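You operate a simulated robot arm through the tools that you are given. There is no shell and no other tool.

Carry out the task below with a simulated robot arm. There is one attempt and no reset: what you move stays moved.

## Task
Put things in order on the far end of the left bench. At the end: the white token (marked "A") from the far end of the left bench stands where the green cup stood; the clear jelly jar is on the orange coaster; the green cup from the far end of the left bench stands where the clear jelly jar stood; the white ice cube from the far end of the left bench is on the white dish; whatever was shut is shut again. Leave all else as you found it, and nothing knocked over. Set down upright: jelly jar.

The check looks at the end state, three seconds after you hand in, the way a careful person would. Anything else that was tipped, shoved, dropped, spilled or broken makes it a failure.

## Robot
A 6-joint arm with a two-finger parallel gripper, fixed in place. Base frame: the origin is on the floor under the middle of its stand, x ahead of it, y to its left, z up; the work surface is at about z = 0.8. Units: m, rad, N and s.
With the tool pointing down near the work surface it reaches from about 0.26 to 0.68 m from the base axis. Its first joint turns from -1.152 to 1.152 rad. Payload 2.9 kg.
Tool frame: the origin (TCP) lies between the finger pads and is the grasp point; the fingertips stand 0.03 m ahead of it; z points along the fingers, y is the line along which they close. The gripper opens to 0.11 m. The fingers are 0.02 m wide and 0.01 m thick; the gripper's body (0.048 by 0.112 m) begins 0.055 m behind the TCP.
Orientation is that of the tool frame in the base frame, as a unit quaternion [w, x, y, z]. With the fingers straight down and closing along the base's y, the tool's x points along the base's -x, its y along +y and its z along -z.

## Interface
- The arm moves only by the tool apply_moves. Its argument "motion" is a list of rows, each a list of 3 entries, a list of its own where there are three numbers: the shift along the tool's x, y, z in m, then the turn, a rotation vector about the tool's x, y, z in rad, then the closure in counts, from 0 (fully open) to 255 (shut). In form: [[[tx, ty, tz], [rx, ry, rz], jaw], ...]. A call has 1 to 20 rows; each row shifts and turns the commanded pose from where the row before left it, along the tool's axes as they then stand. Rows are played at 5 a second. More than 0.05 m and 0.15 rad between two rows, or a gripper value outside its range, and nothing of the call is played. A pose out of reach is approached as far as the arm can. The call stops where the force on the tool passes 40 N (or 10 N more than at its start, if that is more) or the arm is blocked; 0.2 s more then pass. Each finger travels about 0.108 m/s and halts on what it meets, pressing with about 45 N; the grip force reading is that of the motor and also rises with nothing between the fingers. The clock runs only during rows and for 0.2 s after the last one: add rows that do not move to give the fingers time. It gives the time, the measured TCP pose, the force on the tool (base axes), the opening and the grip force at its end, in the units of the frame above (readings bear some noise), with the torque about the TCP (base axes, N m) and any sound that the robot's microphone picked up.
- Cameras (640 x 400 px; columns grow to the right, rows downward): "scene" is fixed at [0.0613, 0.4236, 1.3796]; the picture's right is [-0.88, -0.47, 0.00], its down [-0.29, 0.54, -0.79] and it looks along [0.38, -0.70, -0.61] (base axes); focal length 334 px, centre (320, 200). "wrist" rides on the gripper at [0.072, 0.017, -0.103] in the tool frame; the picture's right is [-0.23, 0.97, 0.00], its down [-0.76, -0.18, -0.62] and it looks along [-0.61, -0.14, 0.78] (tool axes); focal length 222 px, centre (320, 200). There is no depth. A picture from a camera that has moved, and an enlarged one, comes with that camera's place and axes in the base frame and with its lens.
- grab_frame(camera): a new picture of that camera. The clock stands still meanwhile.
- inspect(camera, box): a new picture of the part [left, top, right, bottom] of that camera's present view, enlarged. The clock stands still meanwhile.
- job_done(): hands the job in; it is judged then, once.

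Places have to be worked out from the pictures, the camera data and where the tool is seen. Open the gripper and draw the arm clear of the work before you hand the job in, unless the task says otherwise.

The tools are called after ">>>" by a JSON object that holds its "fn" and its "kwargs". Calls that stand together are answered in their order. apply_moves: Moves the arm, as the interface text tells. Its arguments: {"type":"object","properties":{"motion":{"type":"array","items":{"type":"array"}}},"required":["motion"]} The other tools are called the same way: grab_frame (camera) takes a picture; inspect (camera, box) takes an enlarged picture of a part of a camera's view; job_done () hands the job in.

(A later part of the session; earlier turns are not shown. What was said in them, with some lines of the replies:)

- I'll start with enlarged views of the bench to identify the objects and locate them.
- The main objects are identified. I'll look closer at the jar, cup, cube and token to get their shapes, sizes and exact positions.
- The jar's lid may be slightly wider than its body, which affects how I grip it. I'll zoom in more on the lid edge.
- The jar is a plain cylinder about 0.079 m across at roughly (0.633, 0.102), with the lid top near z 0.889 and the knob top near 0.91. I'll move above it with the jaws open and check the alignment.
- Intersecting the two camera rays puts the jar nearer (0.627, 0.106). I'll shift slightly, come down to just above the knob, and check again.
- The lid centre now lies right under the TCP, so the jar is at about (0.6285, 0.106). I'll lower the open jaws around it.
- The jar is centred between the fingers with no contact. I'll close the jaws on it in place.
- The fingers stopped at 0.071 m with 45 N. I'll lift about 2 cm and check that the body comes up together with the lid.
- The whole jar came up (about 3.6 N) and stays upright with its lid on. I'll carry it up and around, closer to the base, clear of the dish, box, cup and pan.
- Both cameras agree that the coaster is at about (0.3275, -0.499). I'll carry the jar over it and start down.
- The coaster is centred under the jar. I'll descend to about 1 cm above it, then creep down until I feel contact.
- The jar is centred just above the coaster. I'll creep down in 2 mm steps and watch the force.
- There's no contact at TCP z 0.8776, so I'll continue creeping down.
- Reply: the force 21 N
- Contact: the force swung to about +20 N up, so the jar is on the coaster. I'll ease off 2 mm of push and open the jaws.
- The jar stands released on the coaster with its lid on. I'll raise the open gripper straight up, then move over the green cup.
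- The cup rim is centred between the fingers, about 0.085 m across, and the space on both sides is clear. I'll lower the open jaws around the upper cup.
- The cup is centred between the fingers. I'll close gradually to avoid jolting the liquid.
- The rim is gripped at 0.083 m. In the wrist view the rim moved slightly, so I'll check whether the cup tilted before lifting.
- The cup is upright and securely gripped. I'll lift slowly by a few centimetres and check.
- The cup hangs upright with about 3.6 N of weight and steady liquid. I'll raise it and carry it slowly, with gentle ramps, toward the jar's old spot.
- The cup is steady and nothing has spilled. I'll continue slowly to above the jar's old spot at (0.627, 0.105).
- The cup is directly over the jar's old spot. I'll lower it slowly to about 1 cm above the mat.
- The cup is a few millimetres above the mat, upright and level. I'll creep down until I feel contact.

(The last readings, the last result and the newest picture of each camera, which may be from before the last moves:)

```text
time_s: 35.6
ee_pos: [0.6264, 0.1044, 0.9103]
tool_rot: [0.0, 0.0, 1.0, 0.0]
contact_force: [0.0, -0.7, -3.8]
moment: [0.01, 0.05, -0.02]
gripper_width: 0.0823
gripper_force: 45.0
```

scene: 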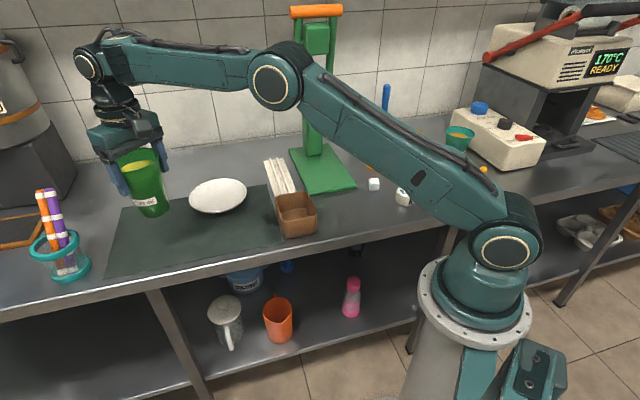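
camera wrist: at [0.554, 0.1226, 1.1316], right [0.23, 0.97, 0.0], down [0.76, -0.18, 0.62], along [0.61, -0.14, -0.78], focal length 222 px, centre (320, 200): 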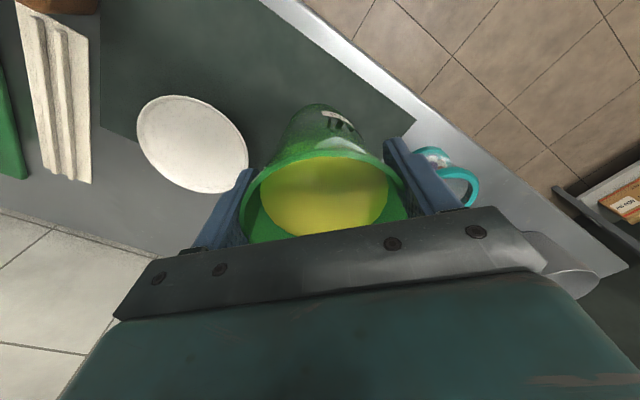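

No contact yet at 0.910. I'll go down in 1 mm steps.

>>> {"fn": "apply_moves", "kwargs": {"motion": [[[0, 0, 0.001], [0, 0, 0], 75], [[0, 0, 0.001], [0, 0, 0], 75], [[0, 0, 0.001], [0, 0, 0], 75], [[0, 0, 0], [0, 0, 0], 75]]}}

```text
time_s: 36.6
ee_pos: [0.6258, 0.1045, 0.9069]
tool_rot: [0.0, 0.0, 1.0, 0.0]
contact_force: [-1.0, -0.7, 0.3]
moment: [0.07, 0.14, 0.02]
gripper_width: 0.0822
gripper_force: 44.4
```

The weight has just transferred to the mat. I'll press 0.5 mm more and open gently.

>>> {"fn": "apply_moves", "kwargs": {"motion": [[[0, 0, 0.0005], [0, 0, 0], 75], [[0, 0, 0], [0, 0, 0], 70], [[0, 0, 0], [0, 0, 0], 60], [[0, 0, 0], [0, 0, 0], 50], [[0, 0, 0], [0, 0, 0], 30], [[0, 0, 0], [0, 0, 0], 0], [[0, 0, 0], [0, 0, 0], 0]]}}

>>> {"fn": "inspect", "kwargs": {"camera": "scene", "box": [100, 160, 220, 270]}}

>>> {"fn": "grab_frame", "kwargs": {"camera": "wrist"}}

```text
time_s: 38.2
ee_pos: [0.6271, 0.1026, 0.9054]
tool_rot: [0.0, 0.0, 1.0, 0.0]
contact_force: [0.5, 0.9, 0.3]
moment: [-0.02, -0.01, 0.01]
gripper_width: 0.1099
gripper_force: 0.0
```

```text
3.64 times, centred on (160, 215) of scene
camera zoom: at [0.0612, 0.4236, 1.3796], right [-0.88, -0.47, 0.0], down [-0.29, 0.54, -0.79], along [0.38, -0.7, -0.61], focal length 1215 px, centre (902, 146)
```

zoom: 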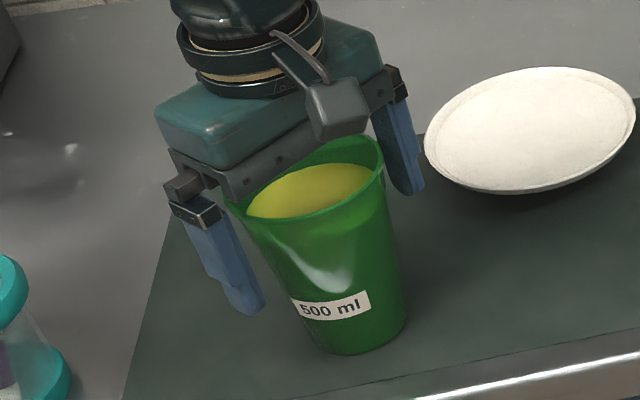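

```text
taken
camera wrist: at [0.554, 0.1216, 1.0088], right [0.23, 0.97, 0.0], down [0.76, -0.18, 0.62], along [0.61, -0.14, -0.78], focal length 222 px, centre (320, 200)
```

wrist: 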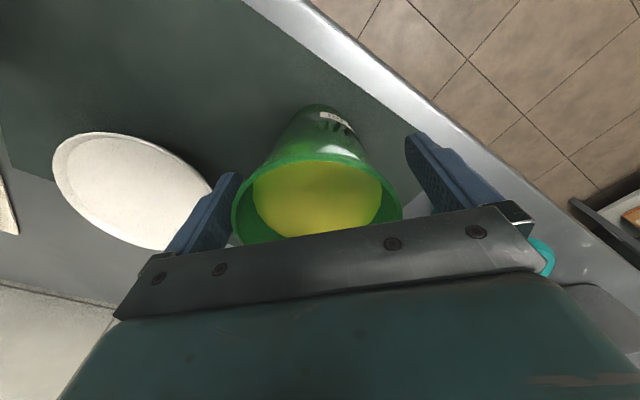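

The cup is released, upright and full at the jar's old place. I'll go straight up and then over to the ice cube.

>>> {"fn": "apply_moves", "kwargs": {"motion": [[[0, 0, -0.02], [0, 0, 0], 0], [[0, 0, -0.03], [0, 0, 0], 0], [[0, 0, -0.035], [0, 0, 0], 0], [[0, 0, -0.035], [0, 0, 0], 0], [[0, 0, -0.025], [0, 0, 0], 0], [[0.0324, -0.029, 0], [0, 0, 0], 0], [[0.0324, -0.029, 0], [0, 0, 0], 0], [[0.0324, -0.029, 0], [0, 0, 0], 0], [[0.0324, -0.029, 0], [0, 0, 0], 0], [[0.0324, -0.029, 0], [0, 0, 0], 0], [[0.0324, -0.029, 0], [0, 0, 0], 0], [[0.0324, -0.029, 0], [0, 0, 0], 0], [[0.01386, -0.03714, 0], [0, 0, 0], 0], [[0.01386, -0.03714, 0], [0, 0, 0], 0], [[0.01386, -0.03714, 0], [0, 0, 0], 0], [[0.01386, -0.03714, 0], [0, 0, 0], 0], [[0.01386, -0.03714, 0], [0, 0, 0], 0], [[0.01386, -0.03714, 0], [0, 0, 0], 0], [[0.01386, -0.03714, 0], [0, 0, 0], 0], [[0, 0, 0], [0, 0, 0], 0]]}}

>>> {"fn": "grab_frame", "kwargs": {"camera": "scene"}}

>>> {"fn": "grab_frame", "kwargs": {"camera": "wrist"}}

```text
time_s: 42.4
ee_pos: [0.3016, -0.3595, 1.0519]
tool_rot: [0.0, 0.0, 1.0, 0.0]
contact_force: [-0.6, 1.2, -0.1]
moment: [-0.01, -0.04, -0.01]
gripper_width: 0.1102
gripper_force: 0.1
```

```text
taken
```

scene: 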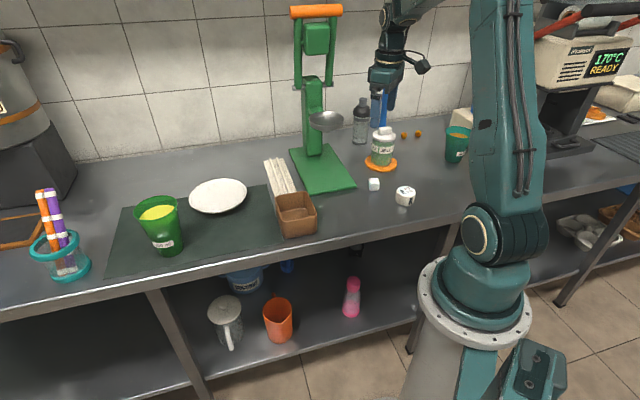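

```text
taken
camera wrist: at [0.2287, -0.3421, 1.154], right [0.23, 0.97, 0.0], down [0.76, -0.18, 0.62], along [0.61, -0.14, -0.78], focal length 222 px, centre (320, 200)
```

wrist: 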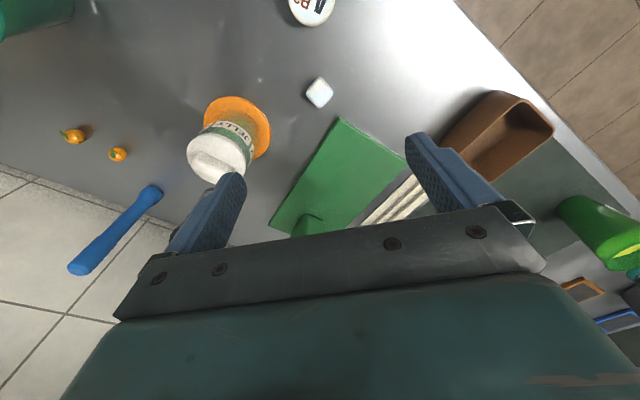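

The ice cube is right under the TCP. I'll zoom in to read its orientation.

>>> {"fn": "inspect", "kwargs": {"camera": "wrist", "box": [290, 70, 350, 110]}}

>>> {"fn": "inspect", "kwargs": {"camera": "scene", "box": [355, 165, 425, 215]}}

```text
10.00 times, centred on (320, 90) of wrist
camera zoom: at [0.2287, -0.3421, 1.154], right [0.23, 0.97, 0.0], down [0.76, -0.18, 0.62], along [0.61, -0.14, -0.78], focal length 2221 px, centre (320, 1300)
```

zoom: 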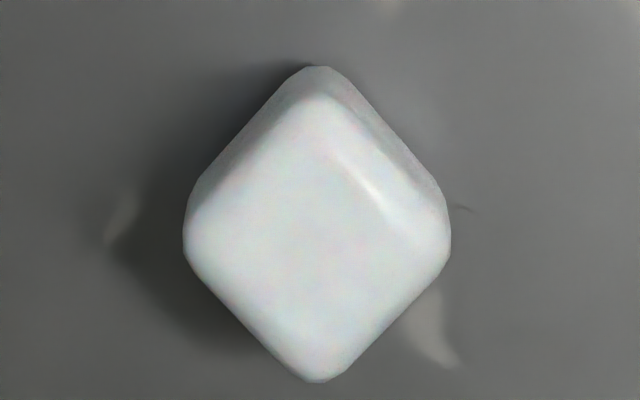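

```text
8.00 times, centred on (390, 190) of scene
camera zoom: at [0.0613, 0.4235, 1.3796], right [-0.88, -0.47, 0.0], down [-0.29, 0.54, -0.79], along [0.38, -0.7, -0.61], focal length 2672 px, centre (-240, 280)
```

zoom: 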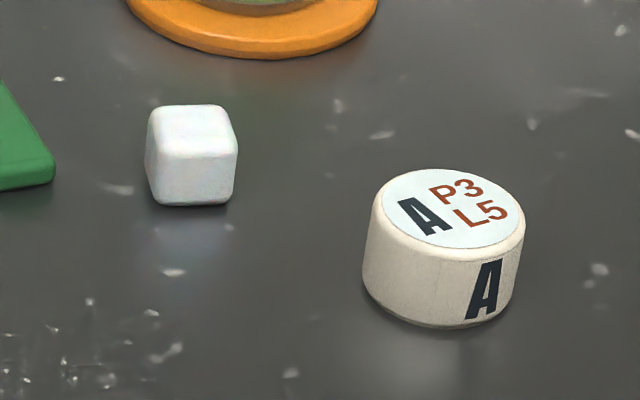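

The cube is about 0.026 m across and its edges lie at roughly 32° and -58° to the base x axis. I'll turn the tool by about 1.0 rad about its z so the fingers close squarely on its faces, and narrow the jaws a little.

>>> {"fn": "apply_moves", "kwargs": {"motion": [[[0, 0, 0], [0, 0, 0.1439], 60], [[0, 0, 0], [0, 0, 0.1439], 90], [[0, 0, 0], [0, 0, 0.1439], 90], [[0, 0, 0], [0, 0, 0.1439], 90], [[0, 0, 0], [0, 0, 0.1439], 90], [[0, 0, 0], [0, 0, 0.1439], 90], [[0, 0, 0], [0, 0, 0.1439], 90], [[0, 0, 0.04], [0, 0, 0], 90], [[0, 0, 0.04], [0, 0, 0], 90], [[0, 0, 0.03], [0, 0, 0], 90], [[0, 0, 0], [0, 0, 0], 90]]}}

>>> {"fn": "grab_frame", "kwargs": {"camera": "wrist"}}

>>> {"fn": "grab_frame", "kwargs": {"camera": "scene"}}

```text
time_s: 44.8
ee_pos: [0.3032, -0.3574, 0.9414]
tool_rot: [0.0, 0.483, 0.876, 0.0]
contact_force: [-0.2, 0.3, 0.3]
moment: [0.0, 0.02, 0.01]
gripper_width: 0.0711
gripper_force: 0.0
```

```text
taken
camera wrist: at [0.2773, -0.2861, 1.0446], right [0.94, 0.33, 0.0], down [0.26, -0.74, 0.62], along [0.2, -0.59, -0.78], focal length 222 px, centre (320, 200)
```

wrist: 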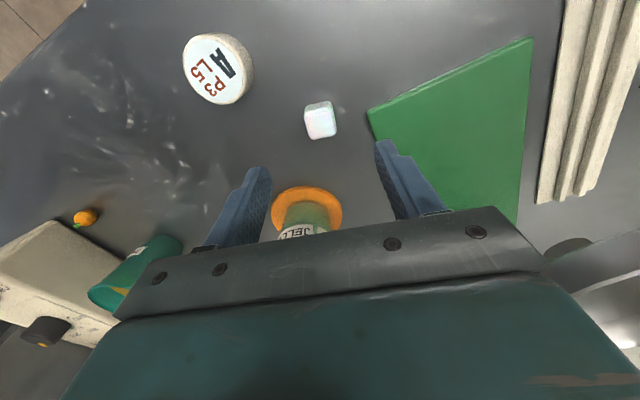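

```text
taken
```

scene: 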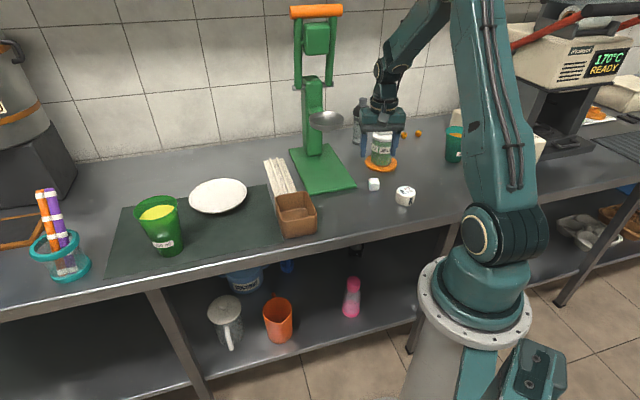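

The right finger would come close to the green stand's base plate, so I'll narrow the opening to about 0.05 m. First I'll zoom in to check the cube's alignment with the fingers.

>>> {"fn": "inspect", "kwargs": {"camera": "wrist", "box": [260, 80, 400, 170]}}

>>> {"fn": "apply_moves", "kwargs": {"motion": [[[0, 0, 0], [0, 0, 0], 139], [[0, 0, 0], [0, 0, 0], 139]]}}

```text
4.44 times, centred on (330, 125) of wrist
camera zoom: at [0.2773, -0.2861, 1.0446], right [0.94, 0.33, 0.0], down [0.26, -0.74, 0.62], along [0.2, -0.59, -0.78], focal length 987 px, centre (276, 533)
```

zoom: 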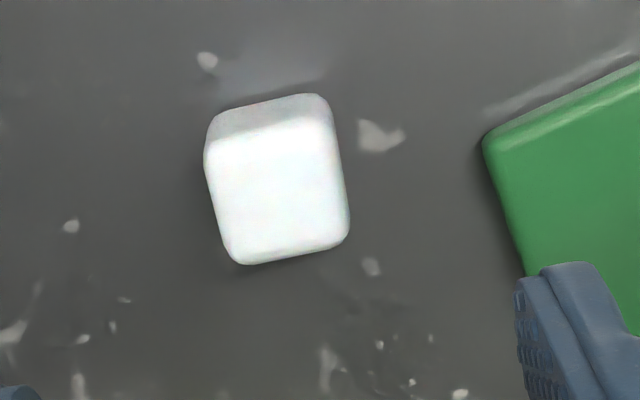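

```text
time_s: 45.4
ee_pos: [0.3027, -0.3565, 0.9433]
tool_rot: [0.0, 0.482, 0.876, 0.0]
contact_force: [-0.1, 0.6, 0.0]
moment: [0.01, 0.03, -0.03]
gripper_width: 0.0498
gripper_force: 0.1
```

The cube is square to the fingers within a few degrees and about 3 mm further along -x of the tool. I'll descend so the fingertips end about 4 mm above the bench.

>>> {"fn": "apply_moves", "kwargs": {"motion": [[[-0.003, 0, 0.03], [0, 0, 0], 139], [[0, 0, 0.03], [0, 0, 0], 139], [[0, 0, 0.025], [0, 0, 0], 139], [[0, 0, 0.015], [0, 0, 0], 139], [[0, 0, 0.006], [0, 0, 0], 139], [[0, 0, 0], [0, 0, 0], 139]]}}

>>> {"fn": "grab_frame", "kwargs": {"camera": "wrist"}}

>>> {"fn": "inspect", "kwargs": {"camera": "scene", "box": [325, 115, 435, 215]}}

```text
time_s: 46.8
ee_pos: [0.3046, -0.3614, 0.8359]
tool_rot: [0.0, 0.483, 0.876, 0.0]
contact_force: [0.0, 0.0, 0.4]
moment: [-0.03, -0.01, 0.0]
gripper_width: 0.0502
gripper_force: 0.0
```

```text
taken
camera wrist: at [0.2791, -0.2901, 0.9377], right [0.94, 0.33, 0.0], down [0.26, -0.74, 0.62], along [0.2, -0.59, -0.78], focal length 222 px, centre (320, 200)
```

wrist: 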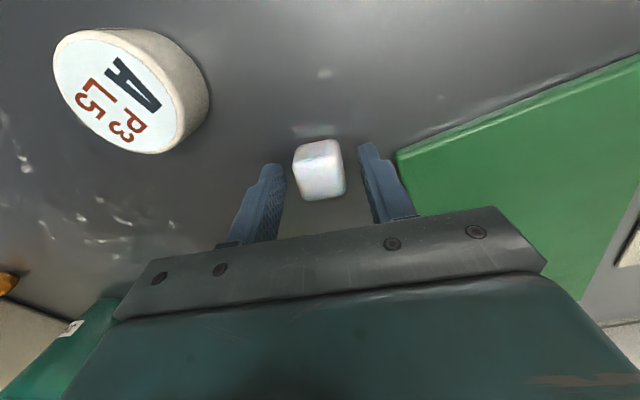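

```text
4.00 times, centred on (380, 165) of scene
camera zoom: at [0.0613, 0.4236, 1.3796], right [-0.88, -0.47, 0.0], down [-0.29, 0.54, -0.79], along [0.38, -0.7, -0.61], focal length 1336 px, centre (80, 340)
```

zoom: 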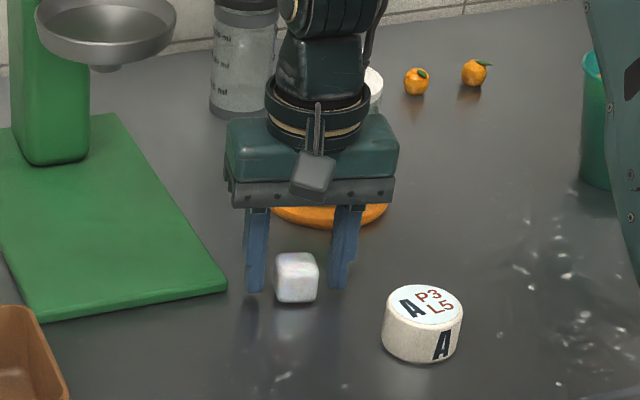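

The fingers straddle the cube evenly and the base plate is clear. I'll centre by 2 mm and close.

>>> {"fn": "apply_moves", "kwargs": {"motion": [[[0.002, 0, 0], [0, 0, 0], 139], [[0, 0, 0], [0, 0, 0], 160], [[0, 0, 0], [0, 0, 0], 185], [[0, 0, 0], [0, 0, 0], 210], [[0, 0, 0], [0, 0, 0], 210], [[0, 0, 0], [0, 0, 0], 210]]}}

>>> {"fn": "grab_frame", "kwargs": {"camera": "wrist"}}

```text
time_s: 48.2
ee_pos: [0.3035, -0.3592, 0.8347]
tool_rot: [0.0, 0.483, 0.876, 0.0]
contact_force: [-0.5, 0.0, 0.8]
moment: [0.0, -0.03, -0.02]
gripper_width: 0.0282
gripper_force: 44.9
```

```text
taken
camera wrist: at [0.2781, -0.2885, 0.9381], right [0.94, 0.33, 0.0], down [0.26, -0.74, 0.62], along [0.2, -0.59, -0.78], focal length 222 px, centre (320, 200)
```

wrist: 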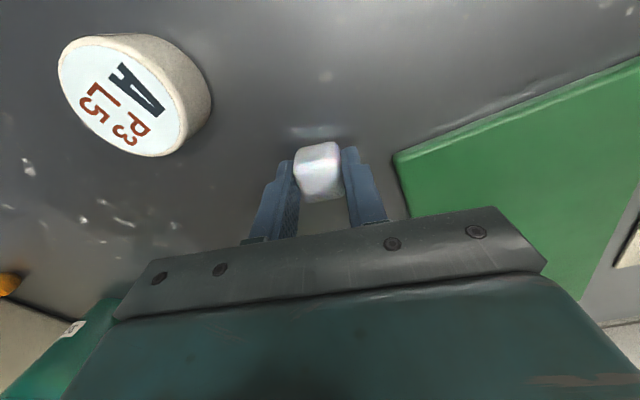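

The cube is gripped at 0.028 m. I'll lift it and rotate the tool back to its default yaw.

>>> {"fn": "apply_moves", "kwargs": {"motion": [[[0, 0, -0.01], [0, 0, 0], 210], [[0, 0, -0.02], [0, 0, 0], 210], [[0, 0, -0.03], [0, 0, 0], 210], [[0, 0, -0.04], [0, 0, 0], 210], [[0, 0, -0.04], [0, 0, 0], 210], [[0, 0, -0.04], [0, 0, 0], 210], [[0, 0, 0], [0, 0, -0.1439], 210], [[0, 0, 0], [0, 0, -0.1439], 210], [[0, 0, 0], [0, 0, -0.1439], 210], [[0, 0, 0], [0, 0, -0.1439], 210], [[0, 0, 0], [0, 0, -0.1439], 210], [[0, 0, 0], [0, 0, -0.1439], 210], [[0, 0, 0], [0, 0, -0.1439], 210], [[0, 0, 0], [0, 0, 0], 210]]}}

>>> {"fn": "grab_frame", "kwargs": {"camera": "wrist"}}

>>> {"fn": "grab_frame", "kwargs": {"camera": "scene"}}

```text
time_s: 51.2
ee_pos: [0.3039, -0.3595, 1.0157]
tool_rot: [-0.001, -0.001, 1.0, 0.0]
contact_force: [0.1, 0.8, 0.0]
moment: [0.0, 0.06, -0.01]
gripper_width: 0.0284
gripper_force: 45.2
```

```text
taken
camera wrist: at [0.23, -0.342, 1.1188], right [0.23, 0.97, 0.0], down [0.76, -0.18, 0.62], along [0.61, -0.14, -0.78], focal length 222 px, centre (320, 200)
```

wrist: 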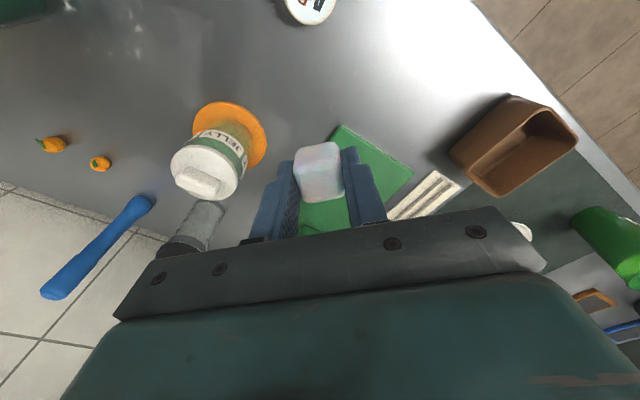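

```text
taken
```

scene: 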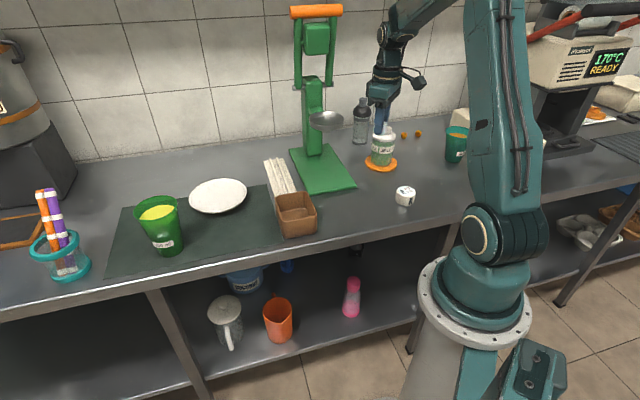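

The cube is held securely. I'll carry it over to the white dish, passing inside the pan.

>>> {"fn": "apply_moves", "kwargs": {"motion": [[[-0.0152, 0.036, 0], [0, 0, 0], 210], [[-0.0152, 0.036, 0], [0, 0, 0], 210], [[-0.0152, 0.036, 0], [0, 0, 0], 210], [[-0.0152, 0.036, 0], [0, 0, 0], 210], [[-0.0152, 0.036, 0], [0, 0, 0], 210], [[-0.0374, 0.01286, 0], [0, 0, 0], 210], [[-0.0374, 0.01286, 0], [0, 0, 0], 210], [[-0.0374, 0.01286, 0], [0, 0, 0], 210], [[-0.0374, 0.01286, 0], [0, 0, 0], 210], [[-0.0374, 0.01286, 0], [0, 0, 0], 210], [[-0.0374, 0.01286, 0], [0, 0, 0], 210], [[-0.0374, 0.01286, 0], [0, 0, 0], 210], [[0, 0, 0.04], [0, 0, 0], 210], [[0, 0, 0.03], [0, 0, 0], 210], [[0, 0, 0], [0, 0, 0], 210]]}}

>>> {"fn": "grab_frame", "kwargs": {"camera": "wrist"}}

>>> {"fn": "inspect", "kwargs": {"camera": "scene", "box": [150, 110, 290, 220]}}

```text
time_s: 54.4
ee_pos: [0.6427, -0.0876, 0.945]
tool_rot: [0.0, -0.001, 1.0, 0.001]
contact_force: [-0.5, 0.0, -0.1]
moment: [0.02, 0.03, 0.0]
gripper_width: 0.0281
gripper_force: 45.1
```

```text
taken
camera wrist: at [0.5701, -0.0705, 1.0478], right [0.23, 0.97, 0.0], down [0.76, -0.18, 0.62], along [0.61, -0.14, -0.78], focal length 222 px, centre (320, 200)
```

wrist: 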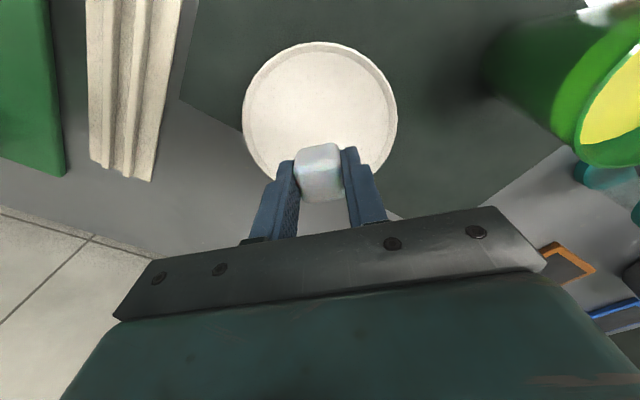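

```text
3.64 times, centred on (220, 165) of scene
camera zoom: at [0.0613, 0.4236, 1.3796], right [-0.88, -0.47, 0.0], down [-0.29, 0.54, -0.79], along [0.38, -0.7, -0.61], focal length 1215 px, centre (684, 327)
```

zoom: 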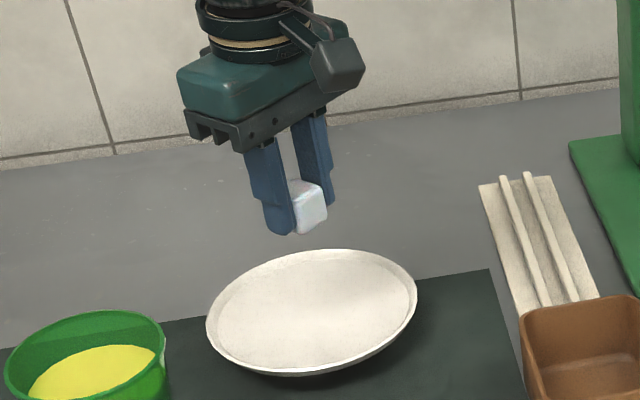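

The dish centre is directly below the cube. I'll lower it to just above the dish floor and then creep down.

>>> {"fn": "apply_moves", "kwargs": {"motion": [[[0, 0, 0.025], [0, 0, 0], 210], [[0, 0, 0.025], [0, 0, 0], 210], [[0, 0, 0.025], [0, 0, 0], 210], [[0, 0, 0.013], [0, 0, 0], 210], [[0, 0, 0.005], [0, 0, 0], 210], [[0, 0, 0], [0, 0, 0], 210]]}}

>>> {"fn": "inspect", "kwargs": {"camera": "scene", "box": [180, 150, 270, 225]}}

```text
time_s: 55.8
ee_pos: [0.6398, -0.0878, 0.8541]
tool_rot: [-0.001, 0.0, 1.0, 0.0]
contact_force: [0.7, -0.4, 0.4]
moment: [-0.01, -0.02, 0.0]
gripper_width: 0.0284
gripper_force: 45.0
```

```text
5.33 times, centred on (225, 188) of scene
camera zoom: at [0.0613, 0.4236, 1.3796], right [-0.88, -0.47, 0.0], down [-0.29, 0.54, -0.79], along [0.38, -0.7, -0.61], focal length 1781 px, centre (827, 267)
```

zoom: 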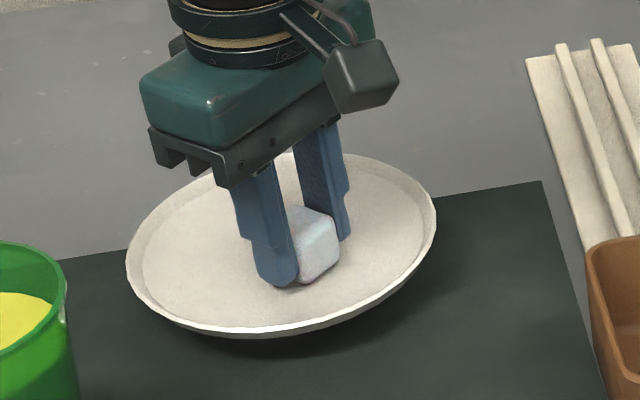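

The cube is close to the dish floor. I'll creep down in 1.5 mm steps, reading the force.

>>> {"fn": "apply_moves", "kwargs": {"motion": [[[0, 0, 0.0015], [0, 0, 0], 210], [[0, 0, 0.0015], [0, 0, 0], 210], [[0, 0, 0], [0, 0, 0], 210]]}}

```text
time_s: 56.6
ee_pos: [0.642, -0.0896, 0.8511]
tool_rot: [0.002, 0.0, 1.0, 0.001]
contact_force: [0.3, 0.6, 14.5]
moment: [0.0, 0.04, -0.01]
gripper_width: 0.0284
gripper_force: 45.0
```

Contact at +14 N, so the cube is on the dish floor. I'll ease off 1 mm and open the fingers partially.

>>> {"fn": "apply_moves", "kwargs": {"motion": [[[0, 0, -0.001], [0, 0, 0], 210], [[0, 0, 0], [0, 0, 0], 210], [[0, 0, 0], [0, 0, 0], 185], [[0, 0, 0], [0, 0, 0], 165], [[0, 0, 0], [0, 0, 0], 150], [[0, 0, 0], [0, 0, 0], 150]]}}

>>> {"fn": "inspect", "kwargs": {"camera": "scene", "box": [180, 150, 270, 225]}}

>>> {"fn": "grab_frame", "kwargs": {"camera": "wrist"}}

```text
time_s: 58.0
ee_pos: [0.6402, -0.0883, 0.8512]
tool_rot: [0.0, 0.0, 1.0, 0.0]
contact_force: [-0.4, 0.6, 0.6]
moment: [0.0, -0.01, -0.03]
gripper_width: 0.0455
gripper_force: 0.0
```

```text
5.33 times, centred on (225, 188) of scene
camera zoom: at [0.0612, 0.4236, 1.3796], right [-0.88, -0.47, 0.0], down [-0.29, 0.54, -0.79], along [0.38, -0.7, -0.61], focal length 1781 px, centre (827, 267)
```

zoom: 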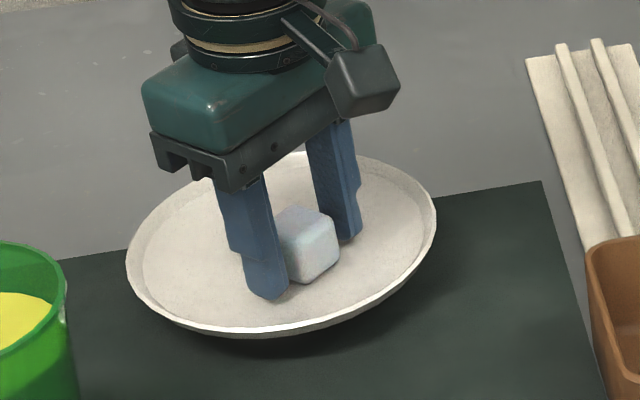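

```text
taken
camera wrist: at [0.5678, -0.0714, 0.9528], right [0.23, 0.97, 0.0], down [0.76, -0.18, 0.62], along [0.61, -0.14, -0.78], focal length 222 px, centre (320, 200)
```

wrist: 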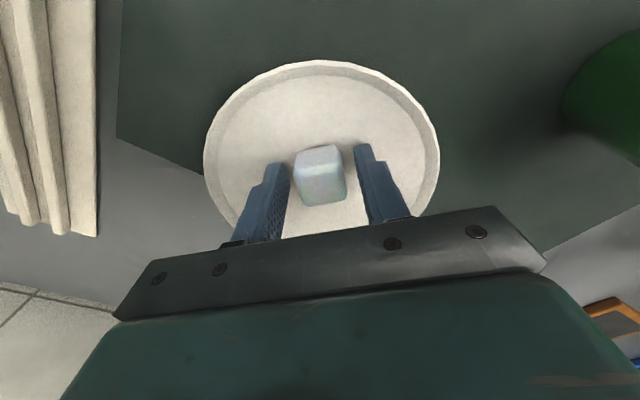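

The cube rests at the centre of the dish, released. I'll lift straight up and move toward the white token.

>>> {"fn": "apply_moves", "kwargs": {"motion": [[[0, 0, -0.02], [0, 0, 0], 150], [[0, 0, -0.03], [0, 0, 0], 150], [[0, 0, -0.04], [0, 0, 0], 150], [[0, 0, -0.04], [0, 0, 0], 120], [[0, 0, -0.04], [0, 0, 0], 60], [[0.04, -0.0053, 0], [0, 0, 0], 20], [[0.04, -0.0053, 0], [0, 0, 0], 20], [[0.04, -0.0053, 0], [0, 0, 0], 20], [[0.04, -0.0053, 0], [0, 0, 0], 20], [[0.04, -0.0053, 0], [0, 0, 0], 20], [[0.04, -0.0053, 0], [0, 0, 0], 20], [[0.0257, -0.03, 0], [0, 0, 0], 20], [[0.0257, -0.03, 0], [0, 0, 0], 20], [[0.0257, -0.03, 0], [0, 0, 0], 20], [[0.0257, -0.03, 0], [0, 0, 0], 20], [[0.0257, -0.03, 0], [0, 0, 0], 20], [[0.0257, -0.03, 0], [0, 0, 0], 20], [[0.0257, -0.03, 0], [0, 0, 0], 20], [[0, 0, 0], [0, 0, 0], 20]]}}

>>> {"fn": "grab_frame", "kwargs": {"camera": "wrist"}}

>>> {"fn": "grab_frame", "kwargs": {"camera": "scene"}}

```text
time_s: 62.0
ee_pos: [0.2206, -0.3311, 1.0217]
tool_rot: [0.001, -0.001, 1.0, 0.0]
contact_force: [0.0, -0.2, 1.2]
moment: [0.03, 0.0, -0.01]
gripper_width: 0.1014
gripper_force: 0.0
```

```text
taken
camera wrist: at [0.1479, -0.3146, 1.1238], right [0.23, 0.97, 0.0], down [0.76, -0.18, 0.62], along [0.61, -0.14, -0.78], focal length 222 px, centre (320, 200)
```

wrist: 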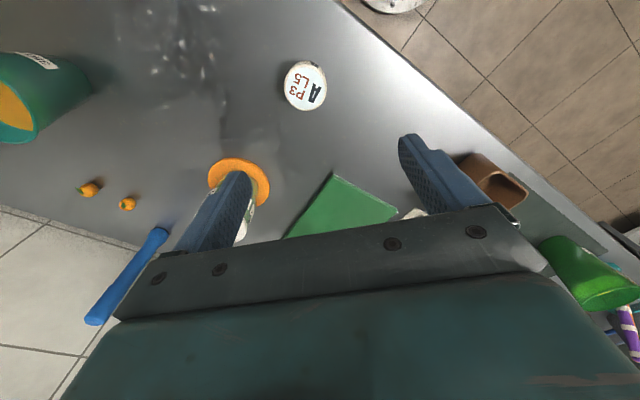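

```text
taken
```

scene: 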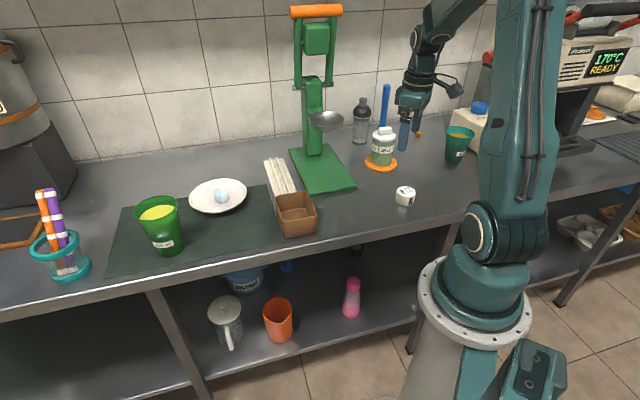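

The token is at about (0.203, -0.348). I'll move over it and partly down, then check the alignment.

>>> {"fn": "apply_moves", "kwargs": {"motion": [[[0.0086, -0.0083, 0.02], [0, 0, 0], 30], [[0.0086, -0.0083, 0.03], [0, 0, 0], 40], [[0, 0, 0.03], [0, 0, 0], 40], [[0, 0, 0.02], [0, 0, 0], 40], [[0, 0, 0], [0, 0, 0], 40]]}}

>>> {"fn": "grab_frame", "kwargs": {"camera": "wrist"}}

>>> {"fn": "inspect", "kwargs": {"camera": "scene", "box": [355, 120, 455, 220]}}

```text
time_s: 63.2
ee_pos: [0.2036, -0.3487, 0.9199]
tool_rot: [0.0, 0.0, 1.0, 0.0]
contact_force: [0.2, -0.2, 0.4]
moment: [-0.01, -0.02, -0.01]
gripper_width: 0.0925
gripper_force: 0.1
```

```text
taken
camera wrist: at [0.1302, -0.331, 1.0233], right [0.23, 0.97, 0.0], down [0.76, -0.18, 0.62], along [0.61, -0.14, -0.78], focal length 222 px, centre (320, 200)
```

wrist: 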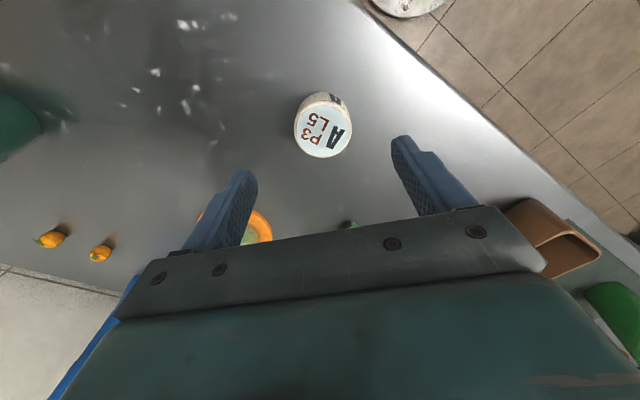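

```text
4.00 times, centred on (405, 170) of scene
camera zoom: at [0.0613, 0.4236, 1.3796], right [-0.88, -0.47, 0.0], down [-0.29, 0.54, -0.79], along [0.38, -0.7, -0.61], focal length 1336 px, centre (-20, 320)
```

zoom: 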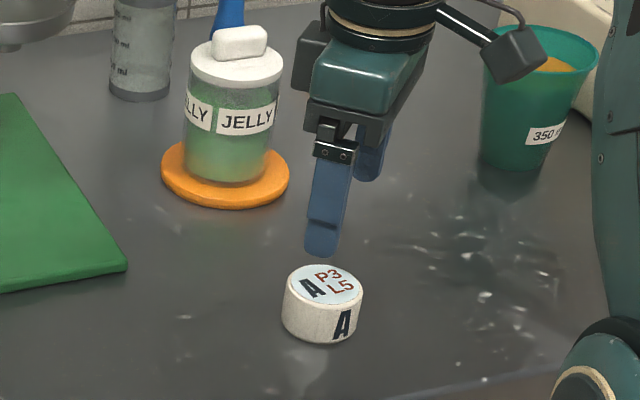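

The token is offset by only about 2.5 mm. I'll correct for that and descend so the fingertips stop a few millimetres above the bench.

>>> {"fn": "apply_moves", "kwargs": {"motion": [[[-0.0015, 0.0025, 0.02], [0, 0, 0], 40], [[0, 0, 0.025], [0, 0, 0], 40], [[0, 0, 0.02], [0, 0, 0], 40], [[0, 0, 0.014], [0, 0, 0], 40], [[0, 0, 0.005], [0, 0, 0], 40], [[0, 0, 0], [0, 0, 0], 40]]}}

>>> {"fn": "grab_frame", "kwargs": {"camera": "wrist"}}

```text
time_s: 64.6
ee_pos: [0.2055, -0.345, 0.8381]
tool_rot: [0.001, 0.0, 1.0, 0.0]
contact_force: [0.5, 0.4, 0.0]
moment: [-0.01, 0.03, -0.02]
gripper_width: 0.0929
gripper_force: 0.0
```

```text
taken
camera wrist: at [0.1328, -0.3271, 0.9402], right [0.23, 0.97, 0.0], down [0.76, -0.18, 0.62], along [0.61, -0.14, -0.78], focal length 222 px, centre (320, 200)
```

wrist: 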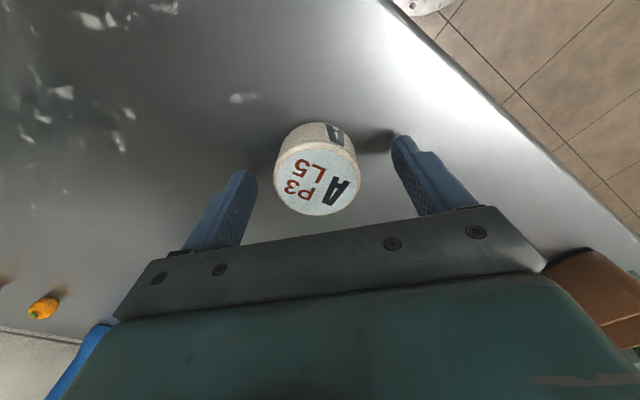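

The token is centred between the fingers. I'll go down 2 mm more and close.

>>> {"fn": "apply_moves", "kwargs": {"motion": [[[0, 0, 0.002], [0, 0, 0], 40], [[0, 0, 0], [0, 0, 0], 80], [[0, 0, 0], [0, 0, 0], 115], [[0, 0, 0], [0, 0, 0], 145], [[0, 0, 0], [0, 0, 0], 165], [[0, 0, 0], [0, 0, 0], 165], [[0, 0, 0], [0, 0, 0], 165]]}}

>>> {"fn": "grab_frame", "kwargs": {"camera": "wrist"}}

```text
time_s: 66.2
ee_pos: [0.2054, -0.3451, 0.8356]
tool_rot: [0.0, 0.0, 1.0, 0.0]
contact_force: [0.5, -0.8, -0.2]
moment: [-0.02, -0.03, 0.0]
gripper_width: 0.0496
gripper_force: 45.0
```

```text
taken
camera wrist: at [0.1327, -0.3269, 0.938], right [0.23, 0.97, 0.0], down [0.76, -0.18, 0.62], along [0.61, -0.14, -0.78], focal length 222 px, centre (320, 200)
```

wrist: 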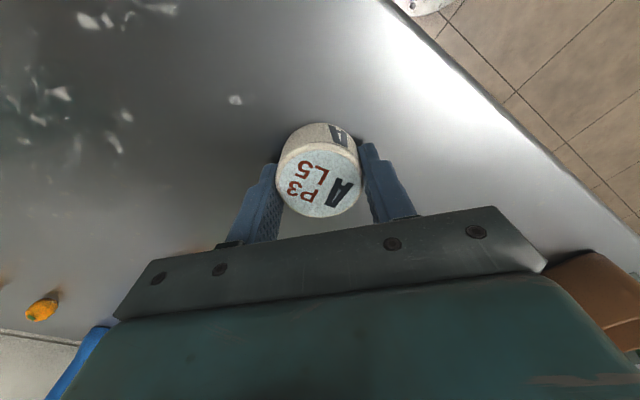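

The token is gripped at 0.0496 m. I'll lift it and carry it to the cup's old spot at (0.323, -0.243).

>>> {"fn": "apply_moves", "kwargs": {"motion": [[[0, 0, -0.01], [0, 0, 0], 165], [[0, 0, -0.02], [0, 0, 0], 165], [[0, 0, -0.03], [0, 0, 0], 165], [[0, 0, -0.02], [0, 0, 0], 165], [[-0.0235, 0.0204, 0], [0, 0, 0], 165], [[-0.0235, 0.0204, 0], [0, 0, 0], 165], [[-0.0235, 0.0204, 0], [0, 0, 0], 165], [[-0.0235, 0.0204, 0], [0, 0, 0], 165], [[-0.0235, 0.0204, 0], [0, 0, 0], 165], [[0, 0, 0.03], [0, 0, 0], 165], [[0, 0, 0.025], [0, 0, 0], 165], [[0, 0, 0.015], [0, 0, 0], 165], [[0, 0, 0], [0, 0, 0], 165]]}}

>>> {"fn": "inspect", "kwargs": {"camera": "scene", "box": [300, 120, 420, 220]}}

>>> {"fn": "grab_frame", "kwargs": {"camera": "wrist"}}

```text
time_s: 69.0
ee_pos: [0.3245, -0.2427, 0.8447]
tool_rot: [0.0, 0.0, 1.0, 0.0]
contact_force: [0.1, 0.6, -0.8]
moment: [0.02, 0.03, 0.02]
gripper_width: 0.0497
gripper_force: 44.9
```

```text
4.00 times, centred on (360, 170) of scene
camera zoom: at [0.0613, 0.4236, 1.3796], right [-0.88, -0.47, 0.0], down [-0.29, 0.54, -0.79], along [0.38, -0.7, -0.61], focal length 1336 px, centre (160, 320)
```

zoom: 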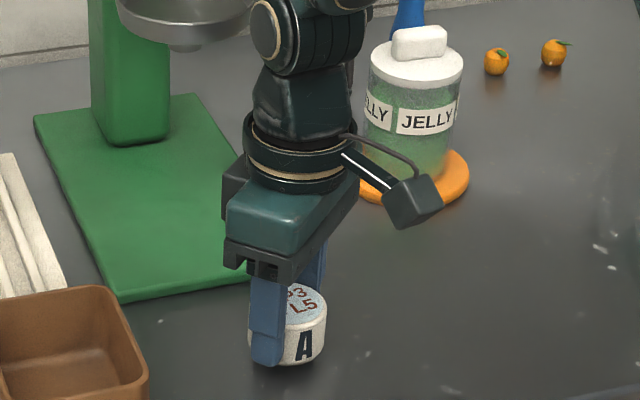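

```text
taken
camera wrist: at [0.2508, -0.225, 0.9481], right [0.23, 0.97, 0.0], down [0.76, -0.18, 0.62], along [0.61, -0.14, -0.78], focal length 222 px, centre (320, 200)
```

wrist: 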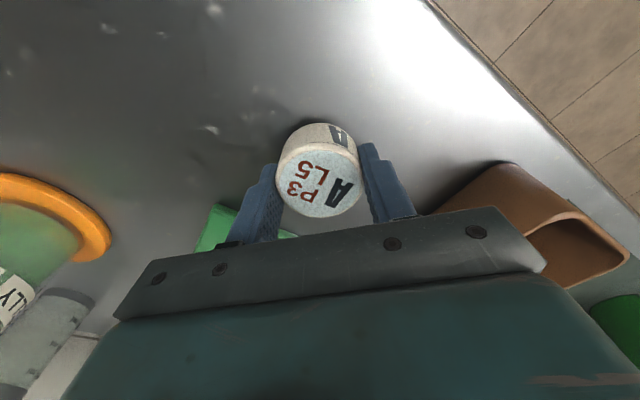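

The token hangs about 9 mm above the cup's old spot and nothing is in the way. I'll creep down.

>>> {"fn": "apply_moves", "kwargs": {"motion": [[[0, 0, 0.003], [0, 0, 0], 165], [[0, 0, 0.003], [0, 0, 0], 165], [[0, 0, 0.0015], [0, 0, 0], 165], [[0, 0, 0], [0, 0, 0], 165]]}}

```text
time_s: 70.0
ee_pos: [0.3225, -0.2436, 0.8384]
tool_rot: [0.0, 0.0, 1.0, 0.0]
contact_force: [-0.1, 0.1, -0.5]
moment: [-0.03, -0.01, -0.02]
gripper_width: 0.0499
gripper_force: 44.4
```

No contact yet at 0.838. It was gripped at 0.8356, so I'll continue in 1 mm steps.

>>> {"fn": "apply_moves", "kwargs": {"motion": [[[0, 0, 0.001], [0, 0, 0], 165], [[0, 0, 0.001], [0, 0, 0], 165], [[0, 0, 0.001], [0, 0, 0], 165], [[0, 0, 0], [0, 0, 0], 165]]}}

```text
time_s: 71.0
ee_pos: [0.3235, -0.2421, 0.8358]
tool_rot: [0.0, 0.0, 1.0, 0.0]
contact_force: [-4.5, 6.1, 29.0]
moment: [0.17, 0.24, 0.01]
gripper_width: 0.0497
gripper_force: 44.4
```

The token is touching the bench (+29 N). I'll back off 1.5 mm and release gently.

>>> {"fn": "apply_moves", "kwargs": {"motion": [[[0, 0, -0.0015], [0, 0, 0], 165], [[0, 0, 0], [0, 0, 0], 165], [[0, 0, 0], [0, 0, 0], 140], [[0, 0, 0], [0, 0, 0], 125], [[0, 0, 0], [0, 0, 0], 100], [[0, 0, 0], [0, 0, 0], 75], [[0, 0, 0], [0, 0, 0], 75]]}}

>>> {"fn": "grab_frame", "kwargs": {"camera": "wrist"}}

>>> {"fn": "inspect", "kwargs": {"camera": "scene", "box": [300, 120, 420, 220]}}

```text
time_s: 72.6
ee_pos: [0.3232, -0.2424, 0.8361]
tool_rot: [0.001, 0.0, 1.0, -0.001]
contact_force: [0.8, 0.5, -0.3]
moment: [0.0, 0.0, 0.02]
gripper_width: 0.0779
gripper_force: 0.1
```

```text
taken
camera wrist: at [0.2506, -0.2252, 0.938], right [0.23, 0.97, 0.0], down [0.76, -0.18, 0.62], along [0.61, -0.14, -0.78], focal length 222 px, centre (320, 200)
```

wrist: 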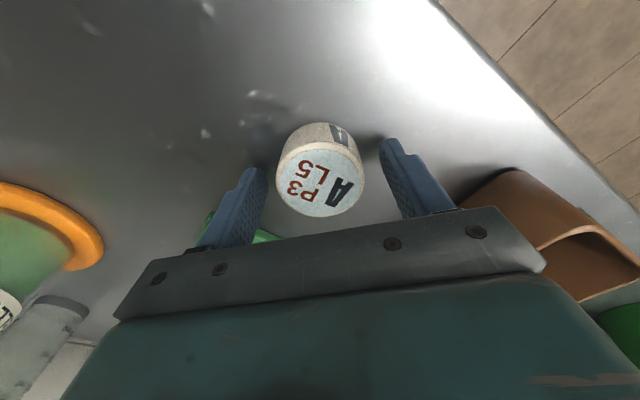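

```text
4.00 times, centred on (360, 170) of scene
camera zoom: at [0.0613, 0.4236, 1.3796], right [-0.88, -0.47, 0.0], down [-0.29, 0.54, -0.79], along [0.38, -0.7, -0.61], focal length 1336 px, centre (160, 320)
```

zoom: 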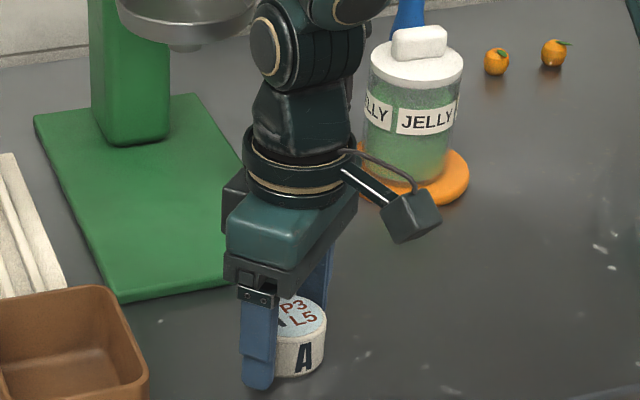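

The token is released and standing flat. I'll withdraw straight up and return near the starting pose with the gripper open.

>>> {"fn": "apply_moves", "kwargs": {"motion": [[[0, 0, -0.02], [0, 0, 0], 75], [[0, 0, -0.03], [0, 0, 0], 75], [[0, 0, -0.04], [0, 0, 0], 75], [[0, 0, -0.04], [0, 0, 0], 40], [[0, 0, -0.04], [0, 0, 0], 0], [[0, 0, -0.04], [0, 0, 0], 0], [[-0.0293, 0.025, 0], [0, 0, 0], 0], [[-0.0293, 0.025, 0], [0, 0, 0], 0], [[-0.0293, 0.025, 0], [0, 0, 0], 0], [[-0.0293, 0.025, 0], [0, 0, 0], 0], [[-0.0293, 0.025, 0], [0, 0, 0], 0], [[-0.0293, 0.025, 0], [0, 0, 0], 0], [[0, 0, 0], [0, 0, 0], 0]]}}

>>> {"fn": "grab_frame", "kwargs": {"camera": "scene"}}

>>> {"fn": "inspect", "kwargs": {"camera": "scene", "box": [100, 140, 280, 280]}}

>>> {"fn": "inspect", "kwargs": {"camera": "scene", "box": [260, 90, 440, 240]}}

>>> {"fn": "grab_frame", "kwargs": {"camera": "wrist"}}

```text
time_s: 75.4
ee_pos: [0.4996, -0.0934, 1.0457]
tool_rot: [-0.001, 0.0, 1.0, 0.0]
contact_force: [0.2, 0.4, 0.1]
moment: [0.0, -0.03, 0.03]
gripper_width: 0.11
gripper_force: 0.0
```

```text
taken
```

scene: 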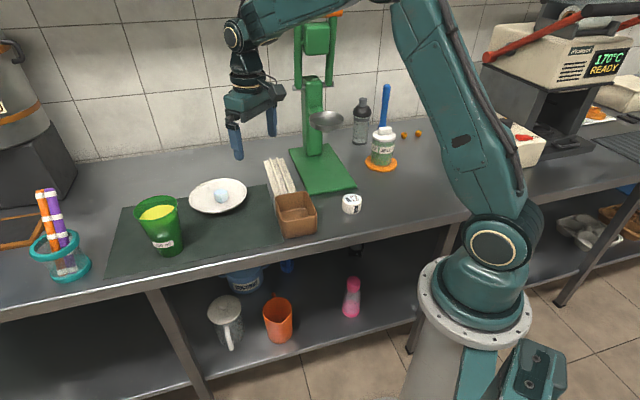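

```text
2.86 times, centred on (190, 210) of scene
camera zoom: at [0.0612, 0.4236, 1.3796], right [-0.88, -0.47, 0.0], down [-0.29, 0.54, -0.79], along [0.38, -0.7, -0.61], focal length 954 px, centre (691, 171)
```

zoom: 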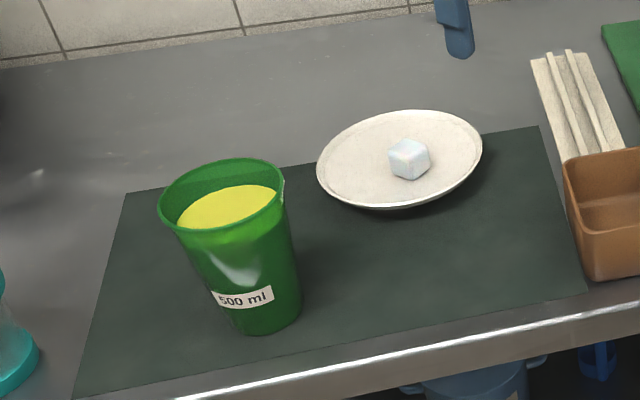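

```text
2.67 times, centred on (350, 165) of scene
camera zoom: at [0.0612, 0.4236, 1.3796], right [-0.88, -0.47, 0.0], down [-0.29, 0.54, -0.79], along [0.38, -0.7, -0.61], focal length 891 px, centre (240, 293)
```

zoom: 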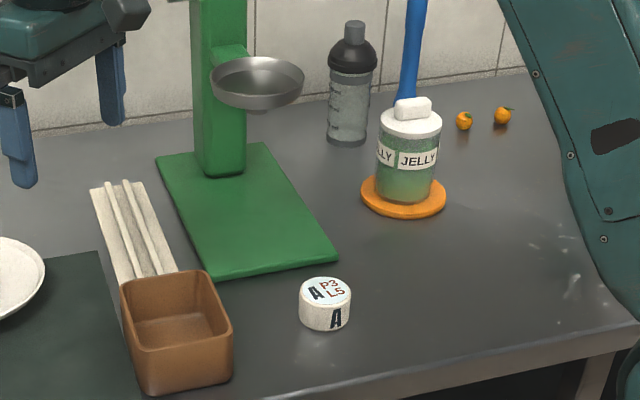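

```text
taken
camera wrist: at [0.427, -0.0761, 1.1477], right [0.23, 0.97, 0.0], down [0.76, -0.18, 0.62], along [0.61, -0.14, -0.78], focal length 222 px, centre (320, 200)
```

wrist: 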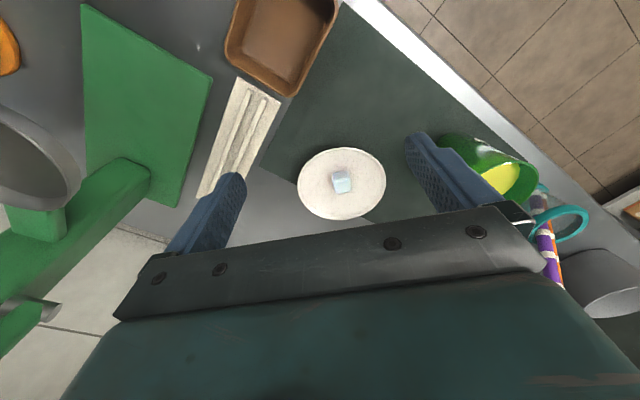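

Everything looks in place. I'll do a final close check of the cup's spot against the jar's original view, the token, and the rest of the scene.

>>> {"fn": "inspect", "kwargs": {"camera": "scene", "box": [130, 195, 202, 270]}}

>>> {"fn": "inspect", "kwargs": {"camera": "scene", "box": [325, 150, 425, 220]}}

>>> {"fn": "inspect", "kwargs": {"camera": "scene", "box": [345, 110, 425, 180]}}

>>> {"fn": "inspect", "kwargs": {"camera": "scene", "box": [180, 165, 260, 225]}}

```text
5.33 times, centred on (166, 232) of scene
camera zoom: at [0.0612, 0.4236, 1.3796], right [-0.88, -0.47, 0.0], down [-0.29, 0.54, -0.79], along [0.38, -0.7, -0.61], focal length 1781 px, centre (1141, 27)
```

zoom: 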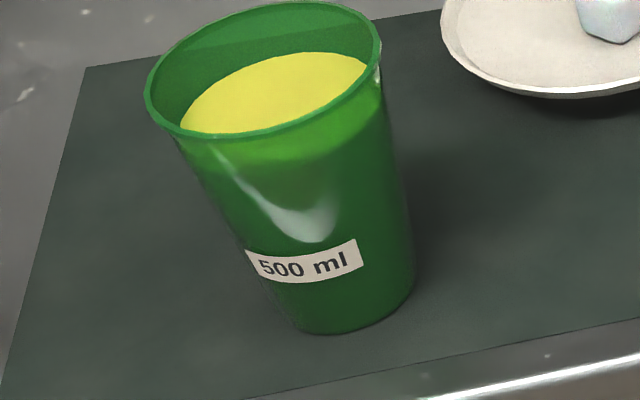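

```text
5.71 times, centred on (375, 185) of scene
camera zoom: at [0.0612, 0.4236, 1.3796], right [-0.88, -0.47, 0.0], down [-0.29, 0.54, -0.79], along [0.38, -0.7, -0.61], focal length 1909 px, centre (6, 286)
```

zoom: 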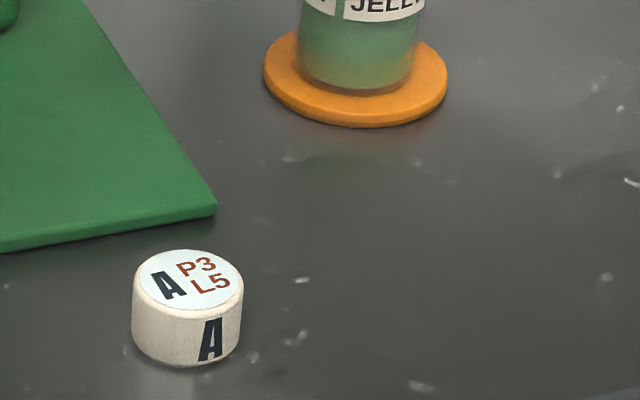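

```text
5.71 times, centred on (385, 145) of scene
camera zoom: at [0.0612, 0.4236, 1.3796], right [-0.88, -0.47, 0.0], down [-0.29, 0.54, -0.79], along [0.38, -0.7, -0.61], focal length 1909 px, centre (-51, 514)
```

zoom: 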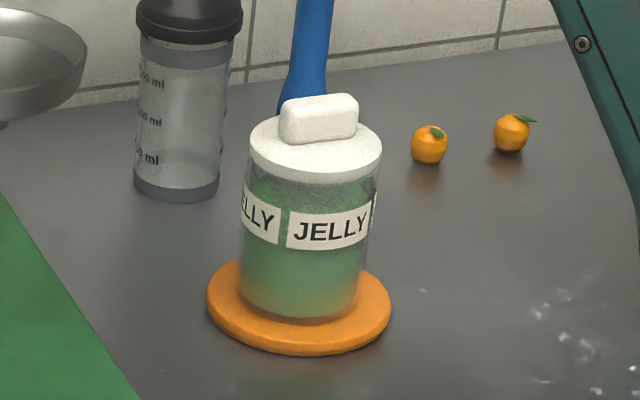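

```text
6.67 times, centred on (220, 195) of scene
camera zoom: at [0.0612, 0.4236, 1.3796], right [-0.88, -0.47, 0.0], down [-0.29, 0.54, -0.79], along [0.38, -0.7, -0.61], focal length 2227 px, centre (987, 233)
```

zoom: 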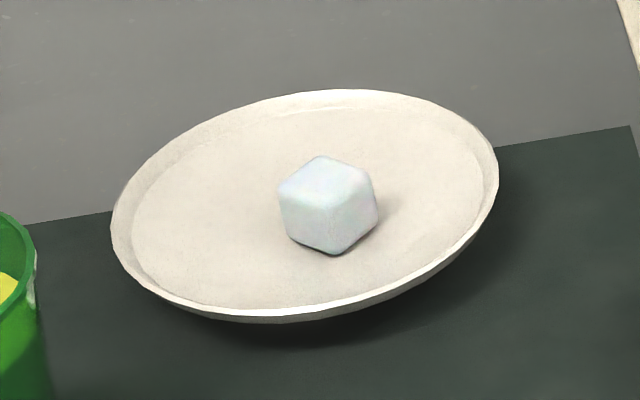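

Final check from the pictures:
- **Jar:** upright on the coaster with its lid on.
- **Green cup:** full and standing where the jar stood.
- **Token:** standing where the cup stood.
- **Ice cube:** in the middle of the dish.
- **Everything else:** the dish, coaster, box, tray and stand look unmoved.

The gripper is open and clear of the work, so I'm handing in.

>>> {"fn": "job_done", "kwargs": {}}

```text
The job is handed in.
```

I finished the rearrangement and handed the job in. In the final pictures nothing had tipped or spilled, and nothing else on the bench looked moved.

- **Jelly jar:** upright on the orange coaster, with its lid still on.
- **Green cup:** on the jar's old spot, upright with its liquid still in it.
- **White token "A":** lying flat, "A" side up, on the cup's old spot.
- **White ice cube:** in the middle of the white dish.

The cup and the token are each within about a centimetre of the exact original spots. That is as closely as I could measure from the pictures. The jar's lid was the only shut thing I handled, and it stayed closed throughout. The gripper is open and the arm is back near its starting pose, clear of the bench.
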